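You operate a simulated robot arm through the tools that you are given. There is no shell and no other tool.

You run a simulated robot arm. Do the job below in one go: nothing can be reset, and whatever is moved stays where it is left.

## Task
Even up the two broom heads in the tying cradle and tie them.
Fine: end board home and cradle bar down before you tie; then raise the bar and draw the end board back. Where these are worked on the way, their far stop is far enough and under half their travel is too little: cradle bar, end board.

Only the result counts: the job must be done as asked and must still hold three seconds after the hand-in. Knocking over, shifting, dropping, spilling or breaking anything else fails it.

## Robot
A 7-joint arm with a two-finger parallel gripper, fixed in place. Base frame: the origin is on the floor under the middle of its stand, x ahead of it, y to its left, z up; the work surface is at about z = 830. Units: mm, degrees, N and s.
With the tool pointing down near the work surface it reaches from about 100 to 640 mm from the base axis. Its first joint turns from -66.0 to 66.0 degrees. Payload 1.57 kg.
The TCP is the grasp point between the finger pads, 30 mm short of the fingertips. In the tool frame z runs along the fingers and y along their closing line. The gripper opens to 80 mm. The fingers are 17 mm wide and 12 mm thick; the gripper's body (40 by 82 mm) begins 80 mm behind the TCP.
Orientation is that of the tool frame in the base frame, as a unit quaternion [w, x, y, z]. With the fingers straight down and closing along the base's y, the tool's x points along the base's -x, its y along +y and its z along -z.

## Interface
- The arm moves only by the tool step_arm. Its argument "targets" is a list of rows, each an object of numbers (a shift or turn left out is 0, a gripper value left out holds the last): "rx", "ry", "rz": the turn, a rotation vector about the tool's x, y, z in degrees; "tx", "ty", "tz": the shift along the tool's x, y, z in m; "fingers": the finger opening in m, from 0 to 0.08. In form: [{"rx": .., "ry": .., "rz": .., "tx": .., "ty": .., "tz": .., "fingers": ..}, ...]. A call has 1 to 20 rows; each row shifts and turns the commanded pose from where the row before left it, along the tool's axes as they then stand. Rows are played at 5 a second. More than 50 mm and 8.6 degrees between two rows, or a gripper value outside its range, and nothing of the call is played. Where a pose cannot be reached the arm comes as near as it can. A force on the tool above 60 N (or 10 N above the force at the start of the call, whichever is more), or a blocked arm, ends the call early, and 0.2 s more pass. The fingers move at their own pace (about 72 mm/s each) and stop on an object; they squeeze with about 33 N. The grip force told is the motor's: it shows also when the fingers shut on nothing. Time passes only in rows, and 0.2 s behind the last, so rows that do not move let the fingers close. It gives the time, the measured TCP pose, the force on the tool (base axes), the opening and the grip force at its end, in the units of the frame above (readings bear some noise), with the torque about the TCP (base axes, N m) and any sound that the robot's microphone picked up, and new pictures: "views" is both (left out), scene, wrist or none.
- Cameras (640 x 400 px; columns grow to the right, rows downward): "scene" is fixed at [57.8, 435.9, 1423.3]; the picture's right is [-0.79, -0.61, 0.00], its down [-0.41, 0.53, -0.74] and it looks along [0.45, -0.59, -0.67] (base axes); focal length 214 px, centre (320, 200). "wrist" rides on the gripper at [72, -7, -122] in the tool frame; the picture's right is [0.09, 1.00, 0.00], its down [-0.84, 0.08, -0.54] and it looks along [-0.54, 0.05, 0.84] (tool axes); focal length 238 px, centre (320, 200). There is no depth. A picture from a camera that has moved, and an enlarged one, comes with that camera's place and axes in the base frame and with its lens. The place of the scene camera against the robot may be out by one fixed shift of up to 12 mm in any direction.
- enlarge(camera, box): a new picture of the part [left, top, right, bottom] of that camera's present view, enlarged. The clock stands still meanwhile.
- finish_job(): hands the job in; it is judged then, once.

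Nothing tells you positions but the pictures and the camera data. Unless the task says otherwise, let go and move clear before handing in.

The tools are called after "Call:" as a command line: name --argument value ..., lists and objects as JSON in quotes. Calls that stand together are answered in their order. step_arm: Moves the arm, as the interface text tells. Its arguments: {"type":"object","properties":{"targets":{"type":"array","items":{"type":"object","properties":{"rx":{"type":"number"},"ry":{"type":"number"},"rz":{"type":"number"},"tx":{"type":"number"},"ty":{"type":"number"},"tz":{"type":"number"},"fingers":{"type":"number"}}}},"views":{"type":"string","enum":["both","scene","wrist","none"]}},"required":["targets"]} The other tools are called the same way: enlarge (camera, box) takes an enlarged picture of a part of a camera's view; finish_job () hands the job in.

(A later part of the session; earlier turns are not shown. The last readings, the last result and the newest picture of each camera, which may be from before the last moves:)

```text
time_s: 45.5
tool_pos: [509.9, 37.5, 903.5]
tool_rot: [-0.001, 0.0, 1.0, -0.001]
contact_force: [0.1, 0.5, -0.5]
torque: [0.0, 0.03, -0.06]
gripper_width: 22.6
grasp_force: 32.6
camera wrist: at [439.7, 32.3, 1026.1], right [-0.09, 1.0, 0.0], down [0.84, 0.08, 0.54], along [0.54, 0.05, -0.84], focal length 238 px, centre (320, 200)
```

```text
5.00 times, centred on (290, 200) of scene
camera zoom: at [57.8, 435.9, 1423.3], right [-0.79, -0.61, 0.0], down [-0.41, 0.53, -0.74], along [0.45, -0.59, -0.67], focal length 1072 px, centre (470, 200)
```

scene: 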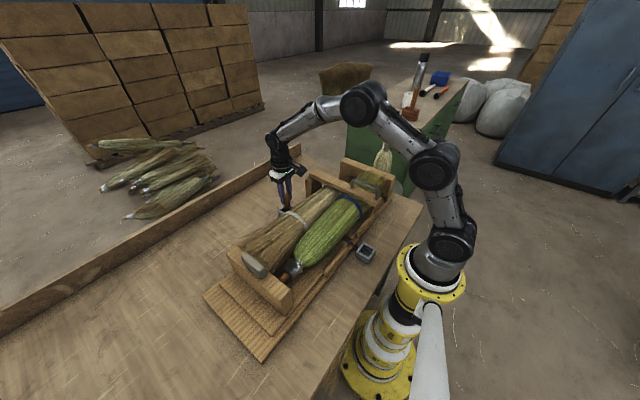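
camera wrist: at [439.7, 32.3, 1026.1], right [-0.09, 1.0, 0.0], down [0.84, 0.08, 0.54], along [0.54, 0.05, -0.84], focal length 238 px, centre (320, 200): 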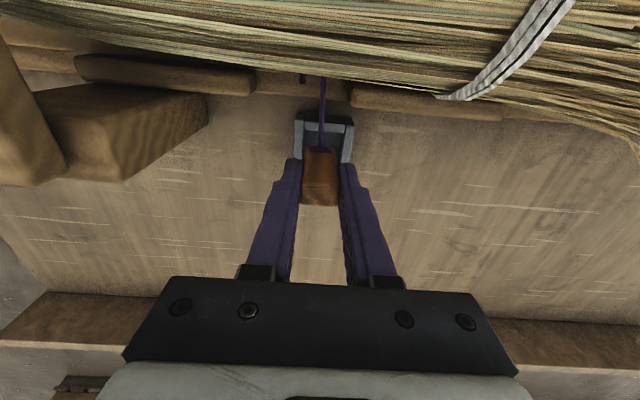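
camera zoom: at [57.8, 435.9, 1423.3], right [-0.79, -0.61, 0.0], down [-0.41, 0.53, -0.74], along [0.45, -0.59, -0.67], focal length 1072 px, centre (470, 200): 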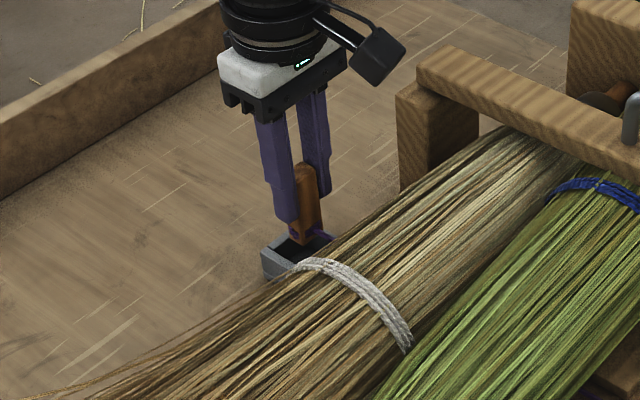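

The tool drifted a bit (toggle about 3 mm toward -y of the socket centre). I'll correct it and lower it into the socket in small steps.

Call:
step_arm --targets '[{"tx": -0.0015, "ty": 0.003}, {}, {"tz": 0.008}, {"tz": 0.008}, {}]' --views "wrist"

Call:
enlarge --camera "wrist" --box '[250, 70, 390, 220]'

```text
time_s: 46.7
tool_pos: [512.2, 40.9, 886.2]
tool_rot: [-0.001, 0.0, 1.0, 0.0]
contact_force: [-0.6, -0.3, -0.6]
torque: [-0.02, 0.02, -0.01]
gripper_width: 22.8
grasp_force: 32.8
camera wrist: at [440.7, 34.7, 1009.4], right [-0.09, 1.0, 0.0], down [0.84, 0.08, 0.54], along [0.54, 0.05, -0.84], focal length 238 px, centre (320, 200)
```

wrist: 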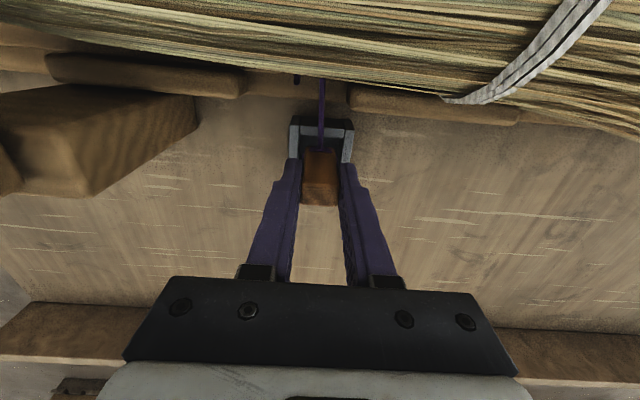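

```text
2.67 times, centred on (320, 145) of wrist
camera zoom: at [440.7, 34.7, 1009.4], right [-0.09, 1.0, 0.0], down [0.84, 0.08, 0.54], along [0.54, 0.05, -0.84], focal length 636 px, centre (320, 347)
```

zoom: 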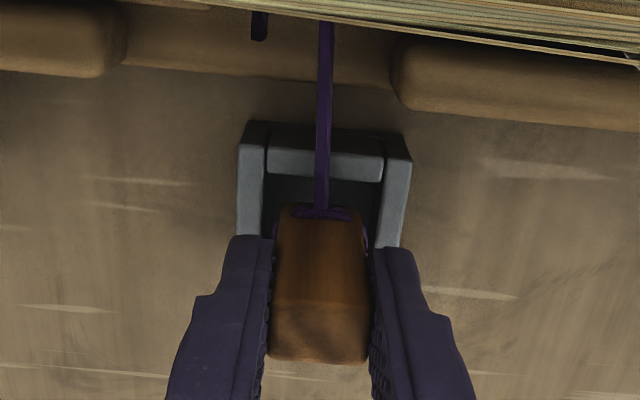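

The toggle is now centred over the opening. I'll lower further.

Call:
step_arm --targets '[{"tz": 0.006}, {"tz": 0.006}, {}]' --views "both"

Call:
enlarge --camera "wrist" --box '[250, 70, 390, 220]'

Call:
enlarge --camera "scene" --box '[255, 170, 335, 230]'

```text
time_s: 47.5
tool_pos: [511.7, 40.1, 875.0]
tool_rot: [-0.001, 0.0, 1.0, -0.002]
contact_force: [-0.2, -0.9, 4.4]
torque: [-0.05, 0.04, 0.02]
gripper_width: 22.8
grasp_force: 32.8
camera wrist: at [440.6, 35.2, 997.9], right [-0.09, 1.0, 0.0], down [0.84, 0.08, 0.54], along [0.54, 0.05, -0.84], focal length 238 px, centre (320, 200)
```

scene: 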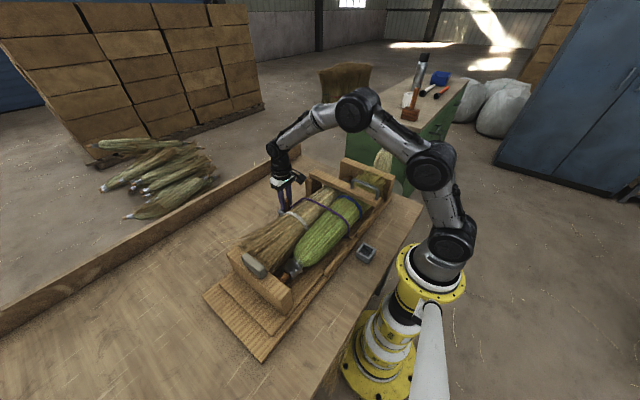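
wrist: 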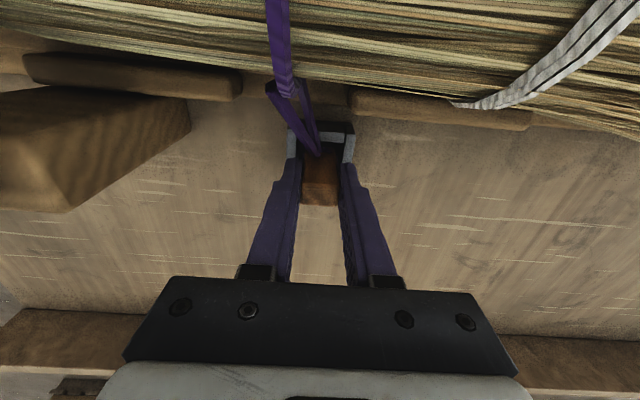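

```text
2.67 times, centred on (320, 145) of wrist
camera zoom: at [440.6, 35.2, 997.9], right [-0.09, 1.0, 0.0], down [0.84, 0.08, 0.54], along [0.54, 0.05, -0.84], focal length 636 px, centre (320, 347)
```

zoom: 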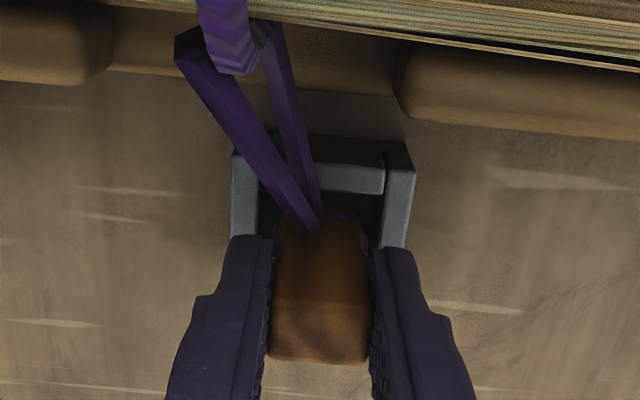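

```text
6.67 times, centred on (295, 200) of scene
camera zoom: at [57.7, 435.8, 1423.3], right [-0.79, -0.61, 0.0], down [-0.41, 0.53, -0.74], along [0.45, -0.59, -0.67], focal length 1430 px, centre (487, 200)
```

zoom: 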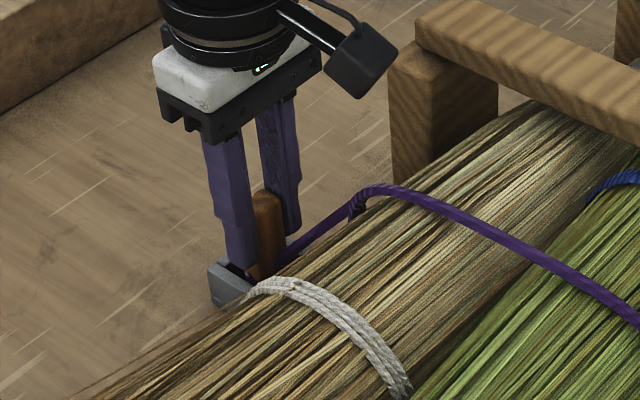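

The cord has now drawn into a loop over both heads and the toggle is touching the socket floor (about 4 N). I'll settle it a couple of millimetres more and then release.

Call:
step_arm --targets '[{"tz": 0.003}, {}]' --views "wrist"

```text
time_s: 48.1
tool_pos: [512.2, 41.1, 873.0]
tool_rot: [0.001, -0.001, 1.0, -0.001]
contact_force: [-1.5, -3.3, 11.7]
torque: [-0.1, 0.15, -0.05]
gripper_width: 22.8
grasp_force: 33.0
camera wrist: at [440.8, 35.3, 995.2], right [-0.09, 1.0, 0.0], down [0.84, 0.08, 0.54], along [0.54, 0.05, -0.84], focal length 238 px, centre (320, 200)
```

wrist: 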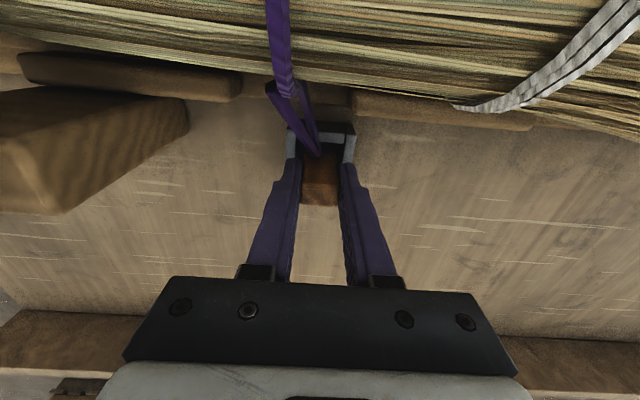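

It's seated on the floor. I'll open the fingers and lift straight up.

Call:
step_arm --targets '[{"tz": -0.001}, {"fingers": 0.05}, {}, {}, {"tz": -0.02}, {"tz": -0.03}, {"tz": -0.04}, {"tz": -0.04}, {}]' --views "both"

Call:
enlarge --camera "wrist" --box '[240, 20, 400, 160]'

Call:
enlarge --camera "scene" --box '[230, 150, 410, 290]'

```text
time_s: 50.1
tool_pos: [510.7, 41.1, 1000.6]
tool_rot: [-0.002, 0.001, 1.0, 0.0]
contact_force: [-0.8, -0.4, 0.7]
torque: [-0.04, 0.05, -0.02]
gripper_width: 50.2
grasp_force: 0.1
camera wrist: at [440.1, 36.0, 1123.4], right [-0.09, 1.0, 0.0], down [0.84, 0.08, 0.54], along [0.54, 0.05, -0.84], focal length 238 px, centre (320, 200)
```

scene: 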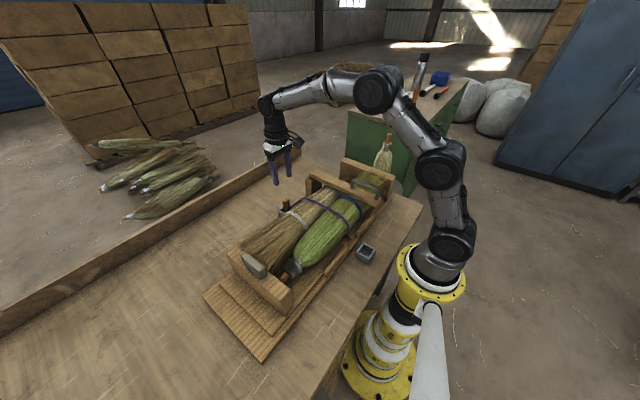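
wrist: 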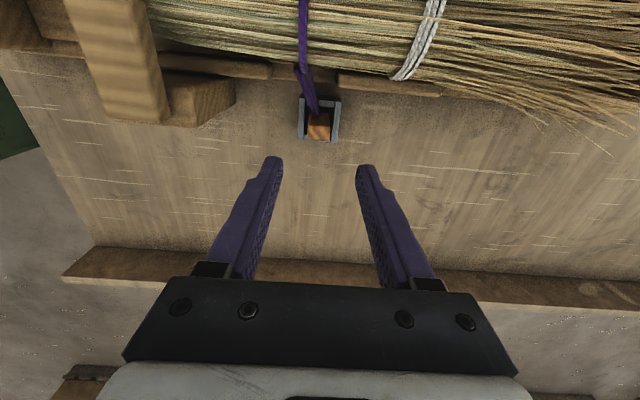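

```text
2.86 times, centred on (320, 90) of wrist
camera zoom: at [440.1, 36.0, 1123.4], right [-0.09, 1.0, 0.0], down [0.84, 0.08, 0.54], along [0.54, 0.05, -0.84], focal length 681 px, centre (320, 514)
```

zoom: 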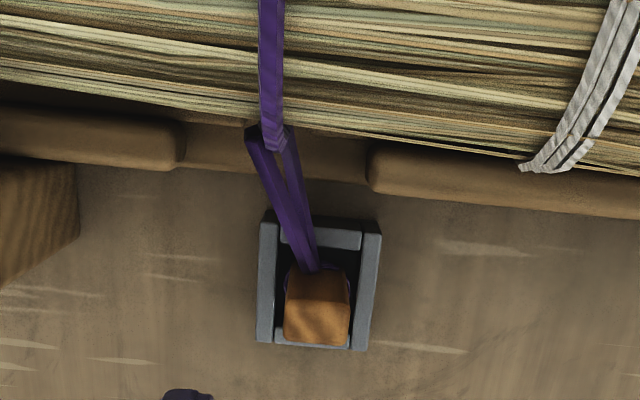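

```text
2.86 times, centred on (320, 220) of scene
camera zoom: at [57.8, 435.9, 1423.3], right [-0.79, -0.61, 0.0], down [-0.41, 0.53, -0.74], along [0.45, -0.59, -0.67], focal length 613 px, centre (320, 143)
```

zoom: 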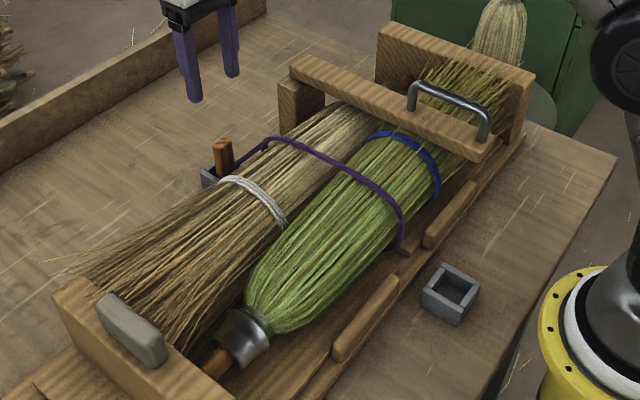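

The toggle stands in the far socket and the purple tie now loops both heads. Next I'll raise the bar, moving above its handle with the wrist tilted slightly so I can grip the rod and swing it up.

Call:
step_arm --targets '[{"tz": -0.03, "fingers": 0.04}, {"tz": -0.03}, {"tx": 0.0396, "ty": -0.02}, {"tx": 0.0396, "ty": -0.02}, {"tx": 0.0396, "ty": -0.02}, {"tx": 0.0396, "ty": -0.02}, {"tx": 0.0396, "ty": -0.02}, {"tx": 0.0396, "ty": -0.02}, {"tx": 0.0396, "ty": -0.02}, {"ry": -6.67}, {"ry": -6.67}, {"ry": -6.66}, {}]' --views "both"

Call:
enlarge --camera "wrist" --box '[240, 40, 400, 180]'

Call:
enlarge --camera "scene" --box '[300, 140, 400, 230]'

```text
time_s: 52.9
tool_pos: [234.5, -97.9, 1065.3]
tool_rot: [0.173, 0.0, 0.985, 0.0]
contact_force: [0.0, 0.3, 0.1]
torque: [0.0, -0.02, -0.03]
gripper_width: 40.0
grasp_force: 0.0
camera wrist: at [126.5, -104.0, 1155.2], right [-0.09, 1.0, -0.03], down [0.6, 0.08, 0.79], along [0.79, 0.05, -0.61], focal length 238 px, centre (320, 200)
```

scene: 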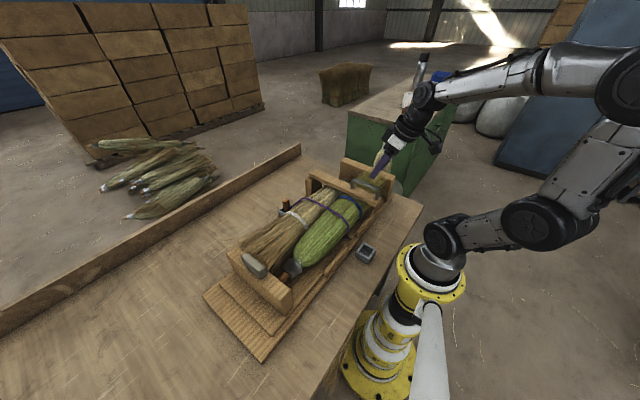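
wrist: 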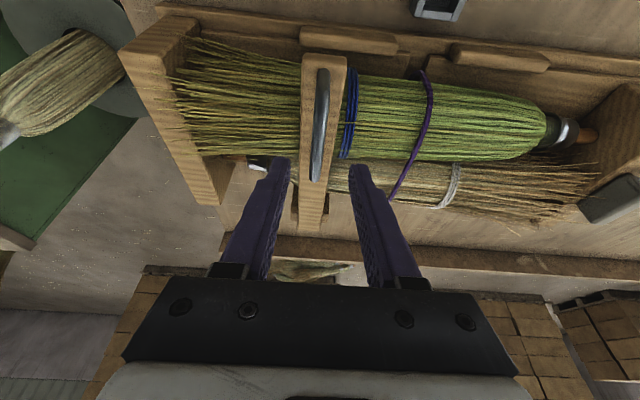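

```text
2.86 times, centred on (320, 110) of wrist
camera zoom: at [126.5, -104.0, 1155.2], right [-0.09, 1.0, -0.03], down [0.6, 0.08, 0.79], along [0.79, 0.05, -0.61], focal length 681 px, centre (320, 457)
```

zoom: 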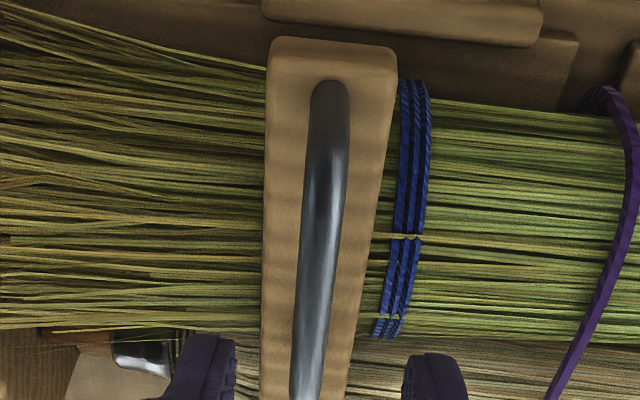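

```text
4.44 times, centred on (350, 185) of scene
camera zoom: at [57.8, 435.9, 1423.3], right [-0.79, -0.61, 0.0], down [-0.41, 0.53, -0.74], along [0.45, -0.59, -0.67], focal length 953 px, centre (187, 267)
```

zoom: 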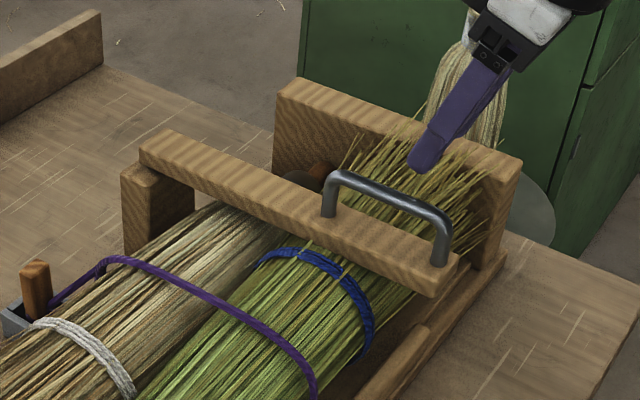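

The rod lies along y ≈ -98.5 at z ≈ 984. I'll lower over its middle and close on it.

Call:
step_arm --targets '[{"tx": 0.0021, "ty": -0.001, "tz": 0.0243}, {"tx": 0.0021, "tz": 0.0243}, {"tx": 0.0021, "tz": 0.0243}, {}, {"fingers": 0.0}, {}, {}]' --views "both"

Call:
enlarge --camera "scene" --box '[300, 140, 400, 230]'

Call:
enlarge --camera "wrist" --box '[240, 60, 400, 240]'

```text
time_s: 54.5
tool_pos: [253.7, -99.9, 994.0]
tool_rot: [0.172, 0.0, 0.985, -0.002]
contact_force: [2.8, -0.1, -2.4]
torque: [0.0, 0.04, 0.02]
gripper_width: 11.4
grasp_force: 29.0
camera wrist: at [145.1, -105.8, 1085.0], right [-0.09, 1.0, -0.03], down [0.6, 0.08, 0.79], along [0.79, 0.05, -0.61], focal length 238 px, centre (320, 200)
```

scene: 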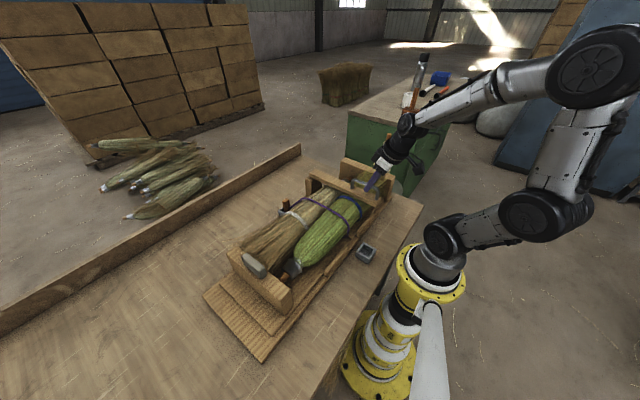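
wrist: 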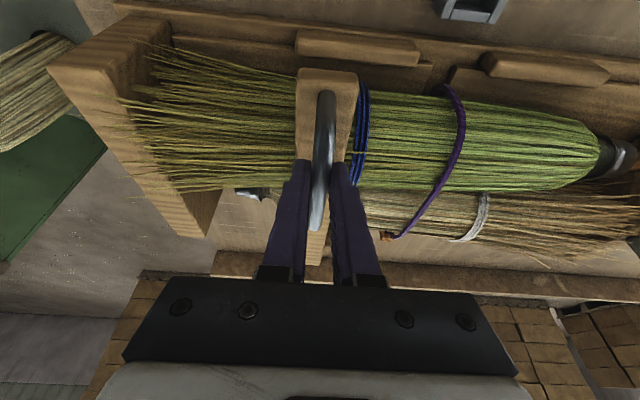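

```text
4.44 times, centred on (350, 185) of scene
camera zoom: at [57.9, 435.9, 1423.3], right [-0.79, -0.61, 0.0], down [-0.41, 0.53, -0.74], along [0.45, -0.59, -0.67], focal length 953 px, centre (187, 267)
```

zoom: 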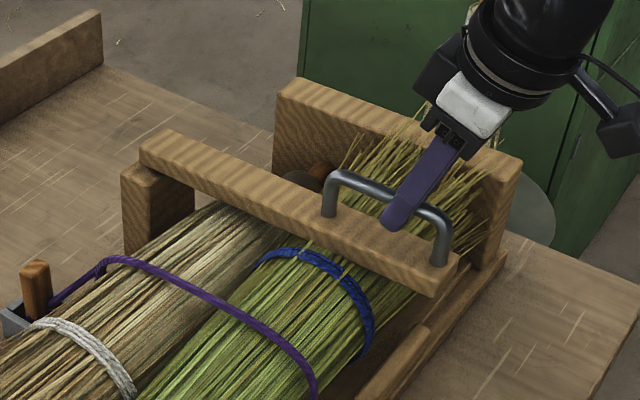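

```text
2.22 times, centred on (320, 150) of wrist
camera zoom: at [145.1, -105.8, 1085.0], right [-0.09, 1.0, -0.03], down [0.6, 0.08, 0.79], along [0.79, 0.05, -0.61], focal length 530 px, centre (320, 311)
```

zoom: 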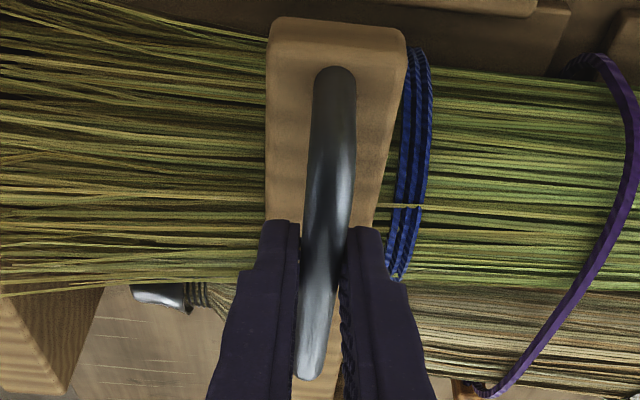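

The rod is gripped (11.4 mm). I'll swing the bar upward along the arc, turning the tool with it, checking every few rows.

Call:
step_arm --targets '[{"tx": -0.0133, "tz": -0.0157, "ry": 2.5}, {"tx": -0.0137, "tz": -0.0152, "ry": 2.5}, {"tx": -0.0144, "tz": -0.0147, "ry": 2.5}, {"tx": -0.0149, "tz": -0.0141, "ry": 2.5}, {}]' --views "both"

```text
time_s: 55.7
tool_pos: [291.5, -100.6, 1068.8]
tool_rot: [0.086, 0.0, 0.996, -0.001]
contact_force: [-16.3, -4.6, 5.2]
torque: [-0.06, 0.86, -0.01]
gripper_width: 11.9
grasp_force: 28.9
camera wrist: at [199.4, -105.8, 1176.0], right [-0.09, 1.0, -0.02], down [0.73, 0.08, 0.68], along [0.67, 0.05, -0.74], focal length 238 px, centre (320, 200)
```

scene: 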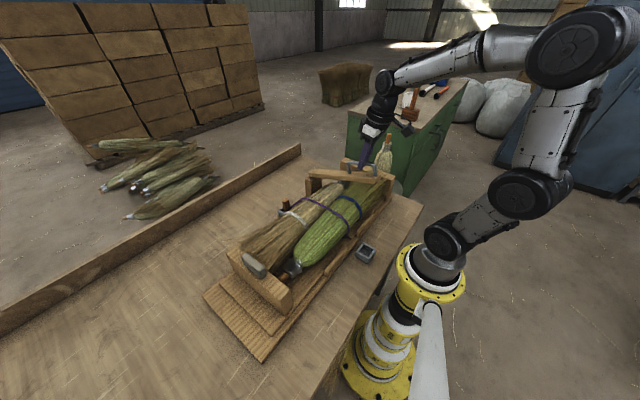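
wrist: 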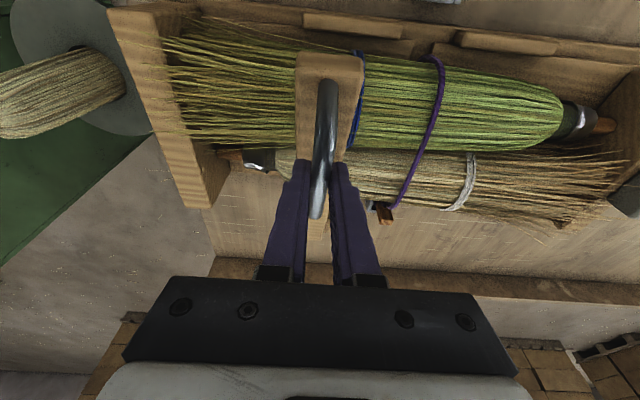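

The bar is rising and held, but the readings suggest the hinge sits about 9 mm higher than I assumed. I'll continue on a corrected arc.

Call:
step_arm --targets '[{"tx": -0.0145, "tz": -0.0169, "ry": 2.5}, {"tx": -0.016, "tz": -0.0135, "ry": 2.5}, {"tx": -0.0165, "tz": -0.0127, "ry": 2.5}, {"tx": -0.017, "tz": -0.0121, "ry": 2.5}, {}]' --views "both"

```text
time_s: 56.9
tool_pos: [348.9, -99.4, 1128.0]
tool_rot: [-0.001, -0.001, 1.0, -0.001]
contact_force: [-6.2, 3.8, 2.7]
torque: [0.09, 0.8, 0.0]
gripper_width: 11.5
grasp_force: 29.2
camera wrist: at [278.5, -105.7, 1250.8], right [-0.09, 1.0, 0.0], down [0.84, 0.08, 0.54], along [0.54, 0.05, -0.84], focal length 238 px, centre (320, 200)
```

scene: 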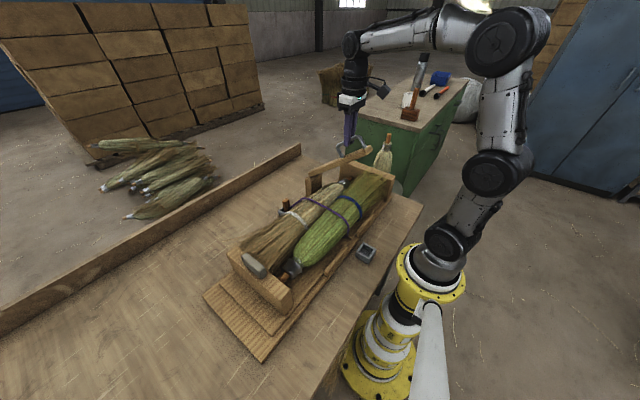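
wrist: 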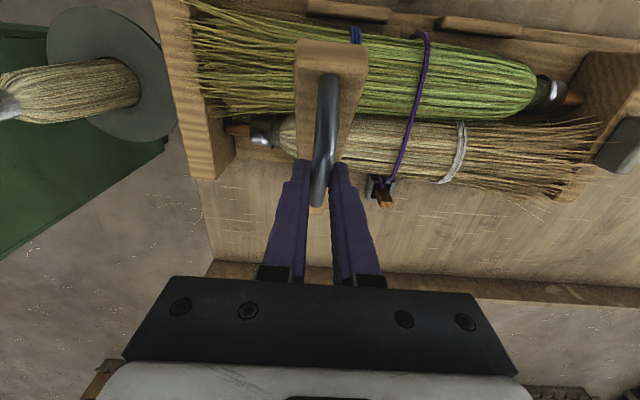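

Forces are low and the grip is holding. I'll continue upward.

Call:
step_arm --targets '[{"tx": -0.0175, "tz": -0.0114, "ry": 2.5}, {"tx": -0.018, "tz": -0.0107, "ry": 2.5}, {"tx": -0.0185, "tz": -0.0099, "ry": 2.5}, {"tx": -0.0188, "tz": -0.0091, "ry": 2.5}, {}]' --views "both"

```text
time_s: 58.1
tool_pos: [424.3, -99.6, 1162.2]
tool_rot: [-0.087, 0.0, 0.996, -0.002]
contact_force: [-6.1, -14.8, 10.7]
torque: [-0.05, 0.68, 0.14]
gripper_width: 11.6
grasp_force: 28.8
camera wrist: at [376.1, -105.0, 1296.1], right [-0.09, 1.0, 0.01], down [0.92, 0.08, 0.39], along [0.39, 0.04, -0.92], focal length 238 px, centre (320, 200)
```

scene: 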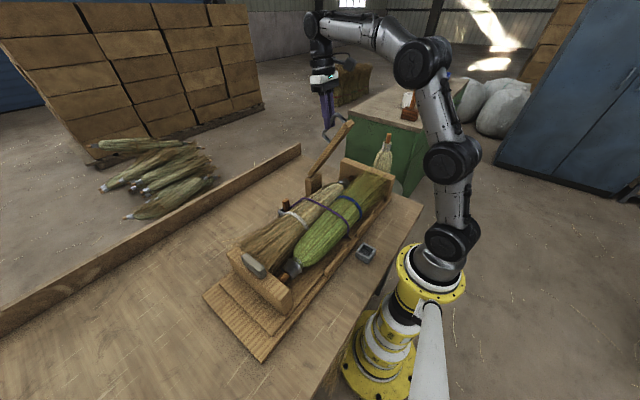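
wrist: 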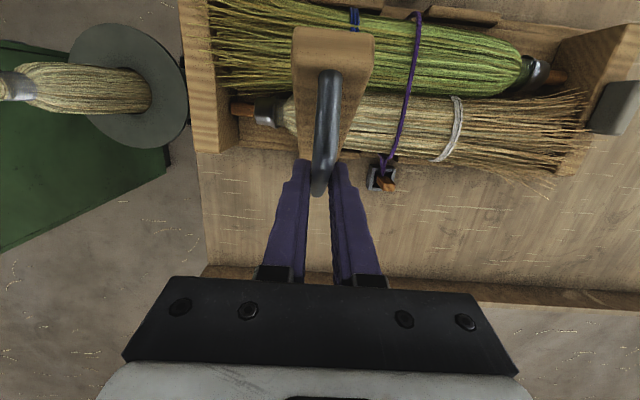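

The bar is around 120° now and still held. Two more steps.

Call:
step_arm --targets '[{"tx": -0.0191, "tz": -0.0084, "ry": 2.5}, {"tx": -0.0195, "tz": -0.0076, "ry": 2.5}, {}]' --views "both"

```text
time_s: 58.9
tool_pos: [455.6, -101.1, 1168.8]
tool_rot: [-0.12, 0.0, 0.993, -0.002]
contact_force: [-3.8, -13.4, 5.2]
torque: [-0.06, 0.6, 0.11]
gripper_width: 11.7
grasp_force: 28.9
out of reach, approached as far as the arm can: row 2
camera wrist: at [415.7, -105.4, 1305.2], right [-0.09, 1.0, 0.02], down [0.94, 0.08, 0.32], along [0.32, 0.05, -0.95], focal length 238 px, centre (320, 200)
```

scene: 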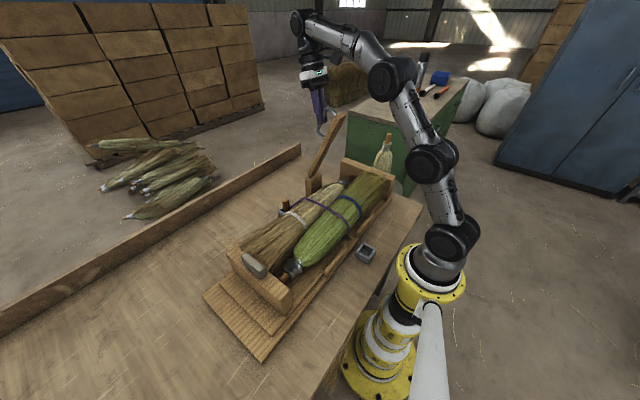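
wrist: 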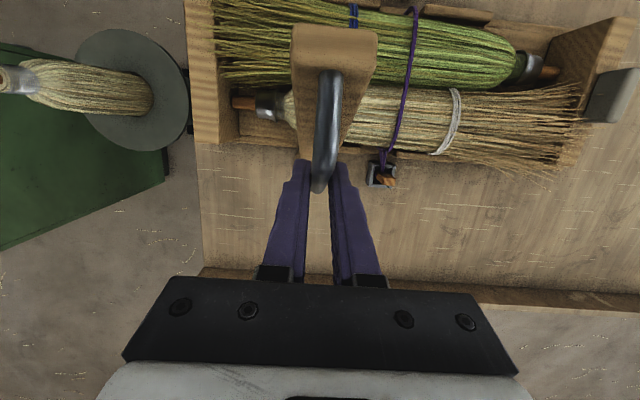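

The arm reached its limit at this tilt with the bar near 112°. I'll tilt the wrist back the other way to regain reach and check where the commanded pose ends up.

Call:
step_arm --targets '[{"tx": 0.0014, "tz": 0.0001, "ry": -3.75}, {"ry": -3.75}, {}]' --views "wrist"

```text
time_s: 59.7
tool_pos: [453.6, -99.4, 1169.9]
tool_rot: [-0.067, 0.001, 0.998, -0.002]
contact_force: [-4.1, -15.8, -2.9]
torque: [0.04, 0.94, 0.17]
gripper_width: 11.6
grasp_force: 29.3
camera wrist: at [399.3, -105.1, 1299.9], right [-0.09, 1.0, 0.01], down [0.9, 0.08, 0.42], along [0.42, 0.05, -0.91], focal length 238 px, centre (320, 200)
```

wrist: 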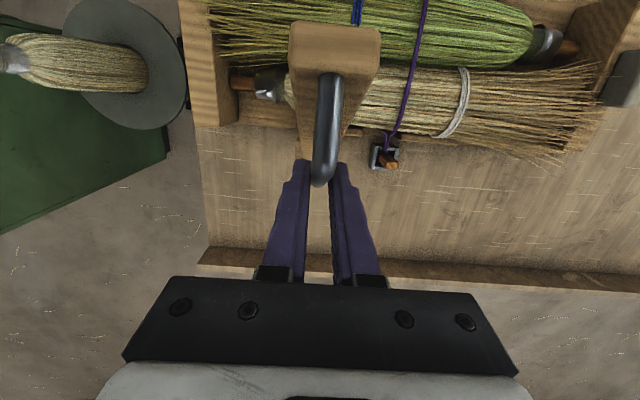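

The commanded pose is at (454, 1170) with tilt -7.7°, and the rod is still in the fingers. I'll continue the arc while tilting forward.

Call:
step_arm --targets '[{"tx": -0.015, "tz": -0.0068, "ry": -4.7}, {"tx": -0.0153, "tz": -0.0017, "ry": -6}, {"tx": -0.0154, "tz": 0.0012, "ry": -6}, {}]' --views "both"

```text
time_s: 60.7
tool_pos: [501.4, -99.7, 1176.3]
tool_rot: [0.08, 0.001, 0.997, -0.001]
contact_force: [-3.9, -17.5, 3.9]
torque: [0.26, 0.83, 0.22]
gripper_width: 11.8
grasp_force: 29.0
camera wrist: at [410.2, -105.1, 1285.8], right [-0.09, 1.0, -0.02], down [0.74, 0.08, 0.67], along [0.67, 0.05, -0.74], focal length 238 px, centre (320, 200)
```

scene: 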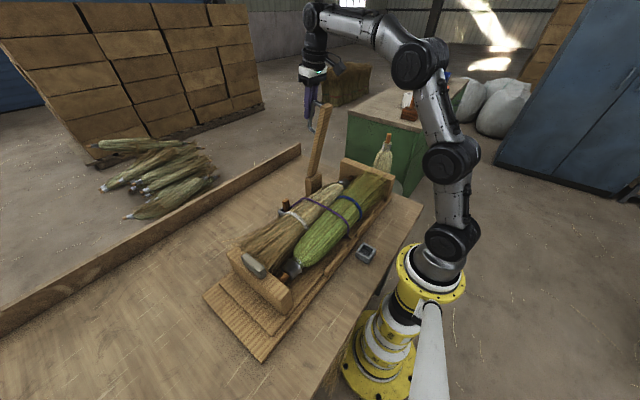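
wrist: 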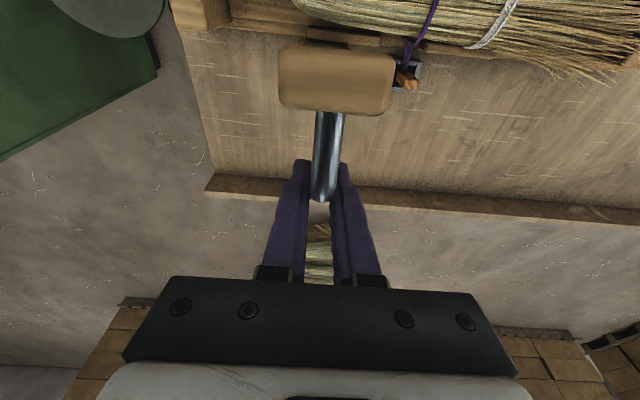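

It's still holding with the bar near 100°, past vertical soon. I'll keep going toward its upright stop.

Call:
step_arm --targets '[{"tx": -0.015, "tz": 0.0042, "ry": -6}, {"tx": -0.0139, "tz": 0.0068, "ry": -6}, {"tx": -0.0127, "tz": 0.0095, "ry": -6}, {}]' --views "both"

```text
time_s: 61.7
tool_pos: [547.6, -98.1, 1166.8]
tool_rot: [0.234, -0.001, 0.972, 0.0]
contact_force: [-0.1, 0.7, -0.6]
torque: [-0.01, 0.02, -0.02]
gripper_width: 0.1
grasp_force: 21.2
camera wrist: at [427.9, -105.4, 1242.8], right [-0.08, 1.0, -0.04], down [0.5, 0.08, 0.86], along [0.86, 0.05, -0.5], focal length 238 px, centre (320, 200)
```

scene: 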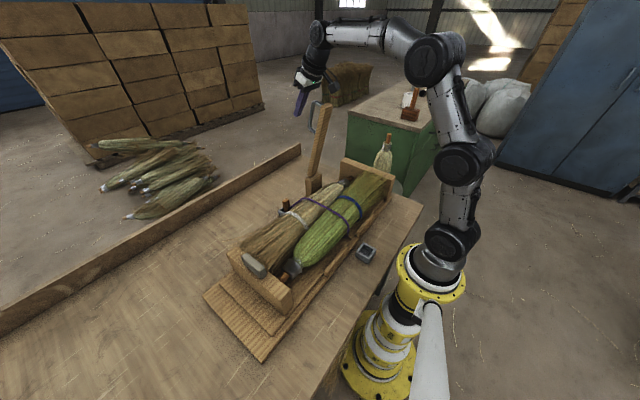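
wrist: 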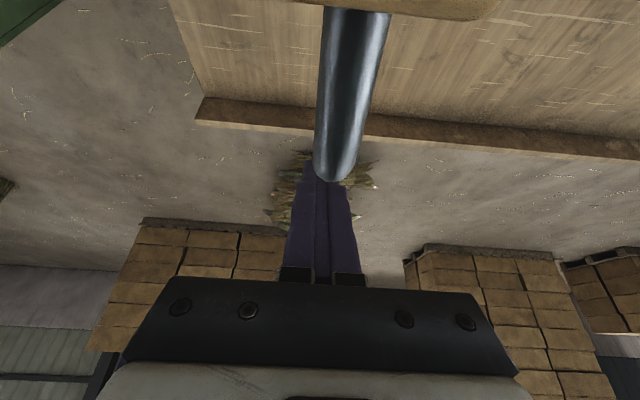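

The rod slipped out near the end, but the bar stands by itself at about 98°. I'll go around to the robot side and push it on to its upright stop with closed fingers.

Call:
step_arm --targets '[{"ty": 0.0365, "fingers": 0.0}, {"ty": 0.0365}, {"tx": 0.0334, "tz": -0.0226}, {"tx": 0.0334, "tz": -0.0226}, {"tx": 0.0334, "tz": -0.0226}, {"tx": 0.0334, "tz": -0.0226}, {"ry": -6.5}, {"ry": -6.5}, {}]' --views "both"

Call:
enlarge --camera "scene" --box '[280, 80, 380, 210]'

```text
time_s: 63.7
tool_pos: [386.6, -25.5, 1183.6]
tool_rot: [0.342, -0.001, 0.94, -0.001]
contact_force: [0.6, -0.2, 0.5]
torque: [0.01, 0.03, 0.0]
gripper_width: 0.3
grasp_force: 21.3
camera wrist: at [253.0, -32.3, 1231.2], right [-0.07, 1.0, -0.06], down [0.29, 0.08, 0.95], along [0.95, 0.05, -0.3], focal length 238 px, centre (320, 200)
```

scene: 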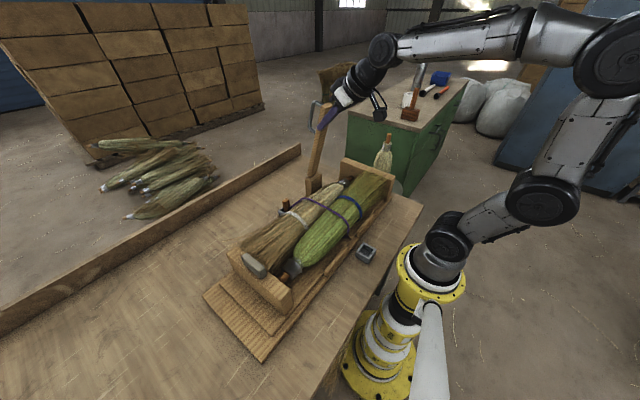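
wrist: 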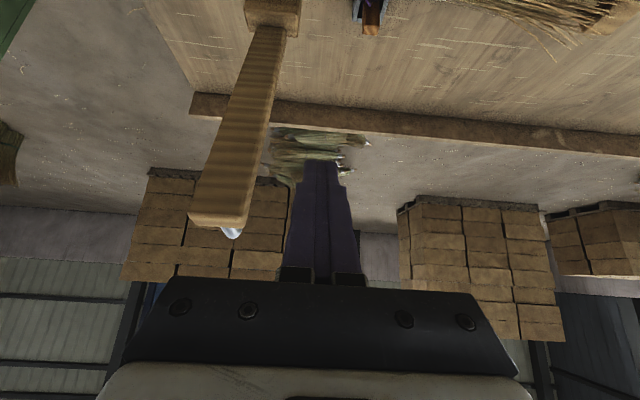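

```text
3.08 times, centred on (330, 145) of scene
camera zoom: at [57.8, 435.9, 1423.3], right [-0.79, -0.61, 0.0], down [-0.41, 0.53, -0.74], along [0.45, -0.59, -0.67], focal length 660 px, centre (289, 369)
```

zoom: 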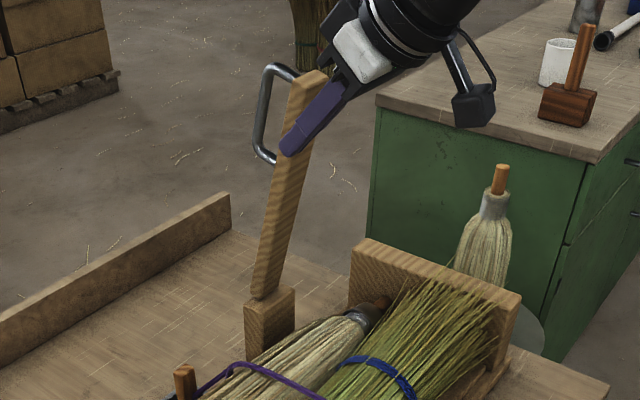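

The bar stands at about 102°. I'll move in behind it (robot side) and push it toward +x in slow steps.

Call:
step_arm --targets '[{"ty": -0.0365}, {"ty": -0.0365}, {}, {"tx": -0.0092, "tz": 0.0077}, {"tx": -0.0092, "tz": 0.0077}, {"tx": -0.0092, "tz": 0.0077}, {"tx": -0.0092, "tz": 0.0077}, {"tx": -0.0092, "tz": 0.0077}, {"tx": -0.0092, "tz": 0.0077}, {}]' --views "both"

Call:
enlarge --camera "scene" --box '[280, 80, 380, 210]'

```text
time_s: 65.9
tool_pos: [458.1, -97.8, 1184.7]
tool_rot: [0.343, -0.001, 0.939, -0.002]
contact_force: [-0.5, -0.8, 0.1]
torque: [-0.01, 0.02, -0.01]
gripper_width: 0.0
grasp_force: 21.7
camera wrist: at [325.2, -104.1, 1233.2], right [-0.07, 1.0, -0.06], down [0.29, 0.08, 0.95], along [0.95, 0.05, -0.3], focal length 238 px, centre (320, 200)
```

scene: 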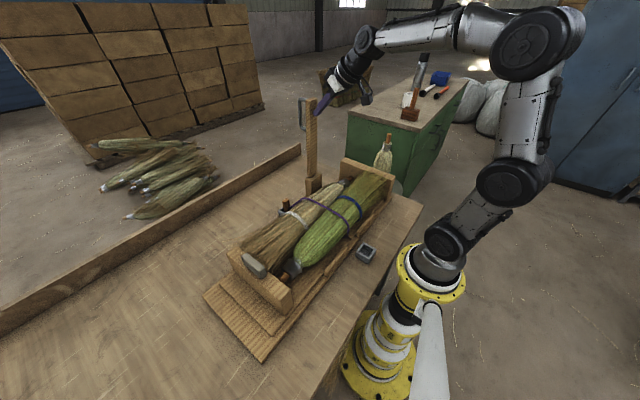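
wrist: 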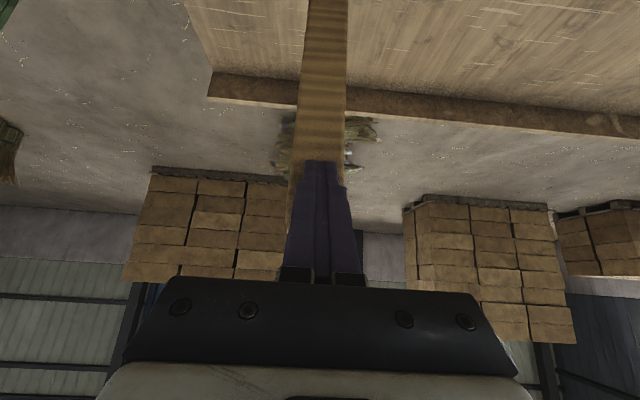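

```text
3.08 times, centred on (330, 145) of scene
camera zoom: at [57.8, 435.9, 1423.3], right [-0.79, -0.61, 0.0], down [-0.41, 0.53, -0.74], along [0.45, -0.59, -0.67], focal length 660 px, centre (289, 369)
```

zoom: 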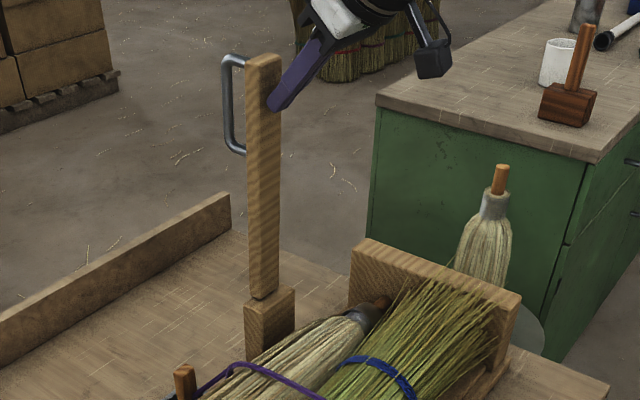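

The bar is following and is about vertical. I'll continue the push to its stop.

Call:
step_arm --targets '[{"tx": -0.0077, "tz": 0.0064}, {"tx": -0.0077, "tz": 0.0064}, {"tx": -0.0077, "tz": 0.0064}, {"tx": -0.0077, "tz": 0.0064}, {}]' --views "scene"

Call:
enlarge --camera "scene" --box '[275, 90, 345, 210]'

```text
time_s: 67.1
tool_pos: [498.1, -99.1, 1185.3]
tool_rot: [0.343, -0.001, 0.939, -0.001]
contact_force: [-0.6, 0.5, 0.7]
torque: [0.02, 0.05, 0.02]
gripper_width: 0.0
grasp_force: 21.4
```

scene: 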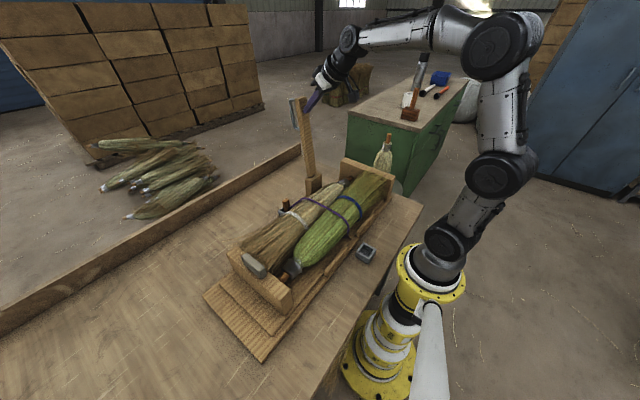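

```text
3.33 times, centred on (310, 150) of scene
camera zoom: at [57.8, 435.9, 1423.3], right [-0.79, -0.61, 0.0], down [-0.41, 0.53, -0.74], along [0.45, -0.59, -0.67], focal length 715 px, centre (353, 367)
```

zoom: 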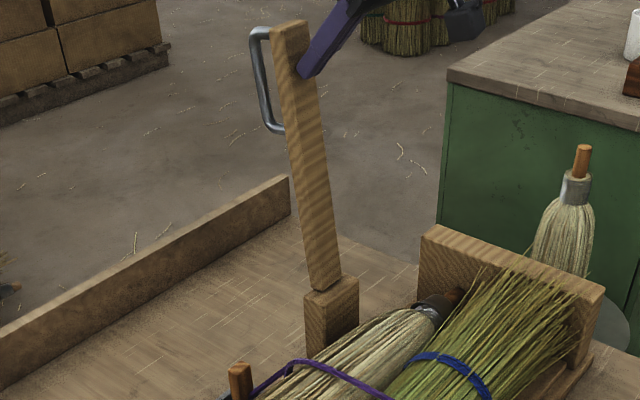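

It's within a few millimetres of its original lean. A little more push will reach the stop.

Call:
step_arm --targets '[{"tx": -0.0038, "tz": 0.0032}, {"tx": -0.0038, "tz": 0.0032}, {"tx": -0.0031, "tz": 0.0026}, {}]' --views "none"

Call:
enlarge --camera "scene" --box '[275, 90, 345, 210]'

```text
time_s: 68.1
tool_pos: [508.0, -99.0, 1185.4]
tool_rot: [0.339, -0.002, 0.941, 0.0]
contact_force: [-44.5, -2.0, 7.0]
torque: [-0.27, 0.64, -0.04]
gripper_width: 0.0
grasp_force: 21.5
```

```text
3.33 times, centred on (310, 150) of scene
camera zoom: at [56.1, 435.8, 1423.4], right [-0.79, -0.61, 0.0], down [-0.41, 0.53, -0.74], along [0.45, -0.59, -0.67], focal length 715 px, centre (353, 367)
```

zoom: 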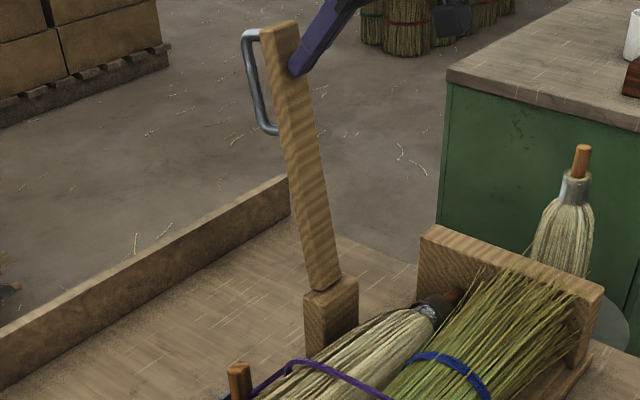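

The bar is back on its upright stop (force rose to 45 N). I'll back off, level the tool and go to the end board's grip.

Call:
step_arm --targets '[{"tx": 0.0192, "tz": -0.0161}, {"tx": 0.0192, "tz": -0.0161}, {"tx": 0.0192, "tz": -0.0161}, {"ry": 8}, {"ry": 8}, {"ry": 8}, {"ry": 8}, {"ry": 7.7}, {}]' --views "scene"

Call:
step_arm --targets '[{"tx": 0.0075, "ty": 0.0407, "tz": 0.0105, "fingers": 0.055}, {"tx": 0.0075, "ty": 0.0407, "tz": 0.0105}, {"tx": 0.0075, "ty": 0.0407, "tz": 0.0105}, {"tx": 0.0075, "ty": 0.0407, "tz": 0.0105}, {"tx": 0.0075, "ty": 0.0407, "tz": 0.0105}, {"tx": 0.0075, "ty": 0.0407, "tz": 0.0105}, {"tx": 0.0075, "ty": 0.0407, "tz": 0.0105}, {"tx": 0.0075, "ty": 0.0407, "tz": 0.0105}, {"tx": 0.0075, "ty": 0.0407, "tz": 0.0105}, {"tx": 0.0075, "ty": 0.0407, "tz": 0.0105}, {}]' --views "both"

```text
time_s: 70.1
tool_pos: [435.8, -98.4, 1186.6]
tool_rot: [0.003, -0.001, 1.0, -0.002]
contact_force: [0.0, 0.1, 0.4]
torque: [0.02, -0.01, 0.03]
gripper_width: 0.0
grasp_force: 21.3
```

scene: 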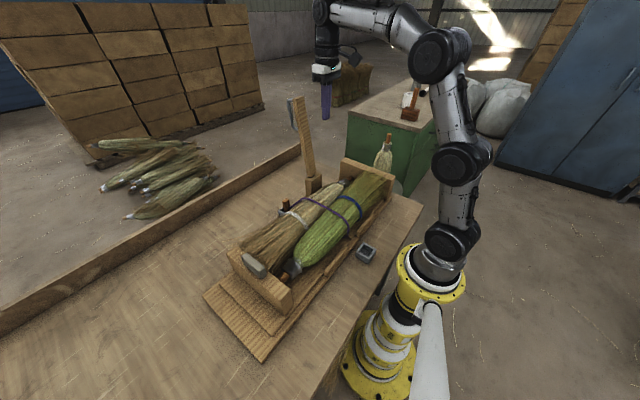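

```text
time_s: 72.5
tool_pos: [358.7, 309.8, 1078.7]
tool_rot: [0.003, 0.0, 1.0, -0.002]
contact_force: [0.2, -0.3, 0.4]
torque: [0.0, 0.0, 0.01]
gripper_width: 54.8
grasp_force: 0.0
camera wrist: at [286.7, 303.2, 1200.6], right [-0.09, 1.0, 0.0], down [0.83, 0.08, 0.55], along [0.54, 0.05, -0.84], focal length 238 px, centre (320, 200)
```

scene: 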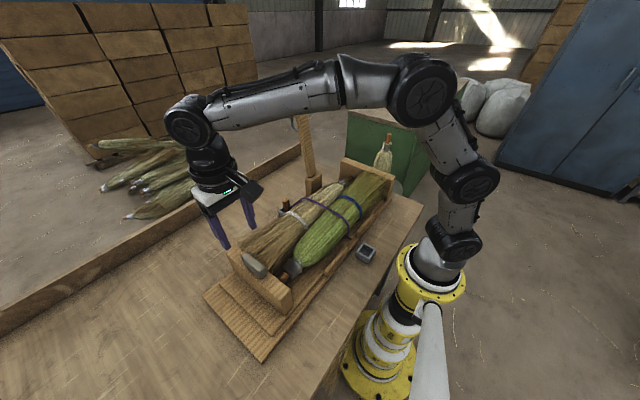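
wrist: 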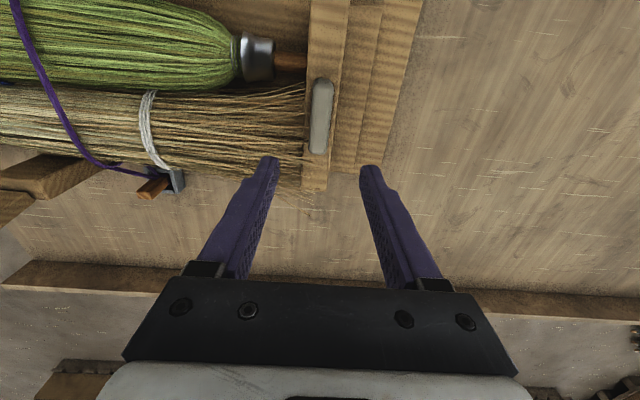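

The end board's grip is at about (352, 309). I'll descend over it and close.

Call:
step_arm --targets '[{"tx": 0.005, "ry": 0.3, "fingers": 0.045}, {"tz": 0.03}, {"tz": 0.03}, {"tz": 0.03}, {"tz": 0.025}, {}, {"fingers": 0.0}, {}, {}]' --views "both"

```text
time_s: 74.5
tool_pos: [357.7, 307.4, 965.0]
tool_rot: [-0.001, 0.0, 1.0, -0.002]
contact_force: [-0.3, -0.5, -3.0]
torque: [0.44, -0.58, -0.07]
gripper_width: 20.0
grasp_force: 33.4
camera wrist: at [285.5, 302.4, 1086.7], right [-0.09, 1.0, 0.0], down [0.84, 0.08, 0.54], along [0.54, 0.05, -0.84], focal length 238 px, centre (320, 200)
```

scene: 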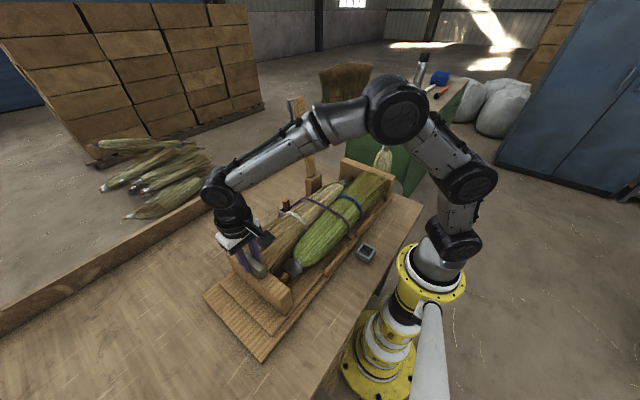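
wrist: 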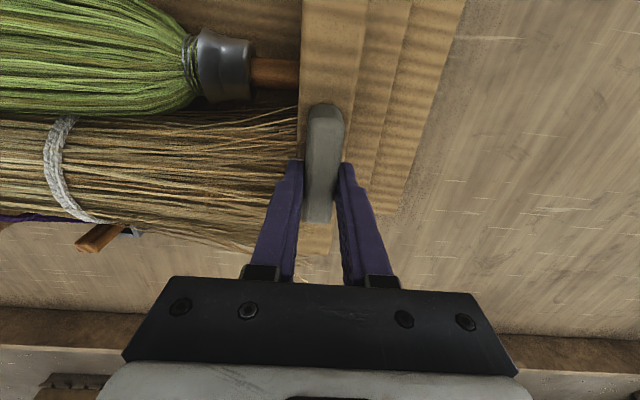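

The grip is held (20 mm). I'll draw the end board back toward +y.

Call:
step_arm --targets '[{"ty": 0.006}, {"ty": 0.006}, {"ty": 0.006}, {"ty": 0.006}, {"ty": 0.006}, {"ty": 0.006}, {"ty": 0.006}, {"ty": 0.006}, {}]' --views "wrist"

```text
time_s: 76.5
tool_pos: [357.1, 356.6, 964.7]
tool_rot: [0.001, -0.001, 1.0, -0.002]
contact_force: [-0.3, -0.7, -6.3]
torque: [0.4, -1.03, -0.11]
gripper_width: 19.6
grasp_force: 33.9
camera wrist: at [285.5, 351.0, 1086.7], right [-0.09, 1.0, 0.0], down [0.84, 0.08, 0.54], along [0.54, 0.05, -0.84], focal length 238 px, centre (320, 200)
```

wrist: 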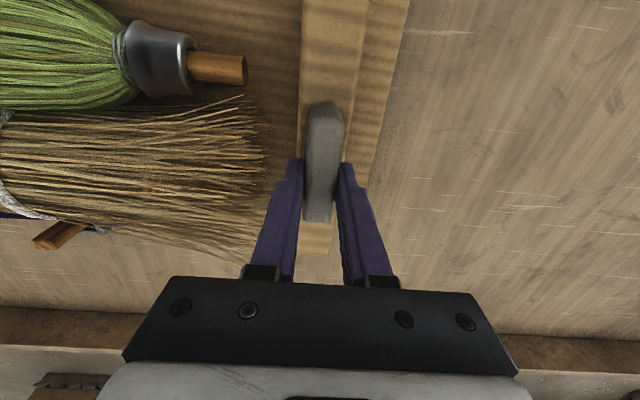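

The board is drawing back and the brooms stay put. I'll continue to the far stop.

Call:
step_arm --targets '[{"ty": 0.006}, {"ty": 0.006}, {"ty": 0.006}, {"ty": 0.006}, {"ty": 0.006}, {"ty": 0.005}, {}]' --views "wrist"

```text
time_s: 78.1
tool_pos: [356.8, 392.6, 963.4]
tool_rot: [0.001, 0.001, 1.0, -0.001]
contact_force: [10.4, -0.7, -3.2]
torque: [0.21, 0.55, -0.01]
gripper_width: 19.7
grasp_force: 34.1
camera wrist: at [285.3, 385.8, 1086.6], right [-0.09, 1.0, 0.0], down [0.84, 0.08, 0.54], along [0.54, 0.05, -0.84], focal length 238 px, centre (320, 200)
```

wrist: 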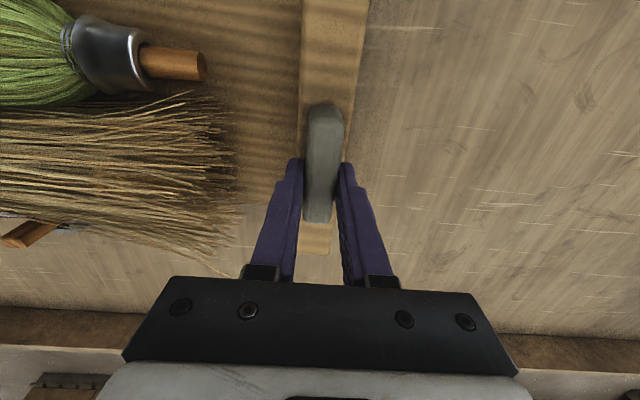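

Almost at its original place with no stop force yet. I'll go a few more millimetres.

Call:
step_arm --targets '[{"ty": 0.003}, {"ty": 0.003}, {}]' --views "none"

```text
time_s: 78.9
tool_pos: [356.9, 395.5, 964.5]
tool_rot: [0.0, 0.0, 1.0, -0.005]
contact_force: [5.1, -30.8, 5.9]
torque: [0.51, 0.42, 0.06]
gripper_width: 19.9
grasp_force: 33.3
```

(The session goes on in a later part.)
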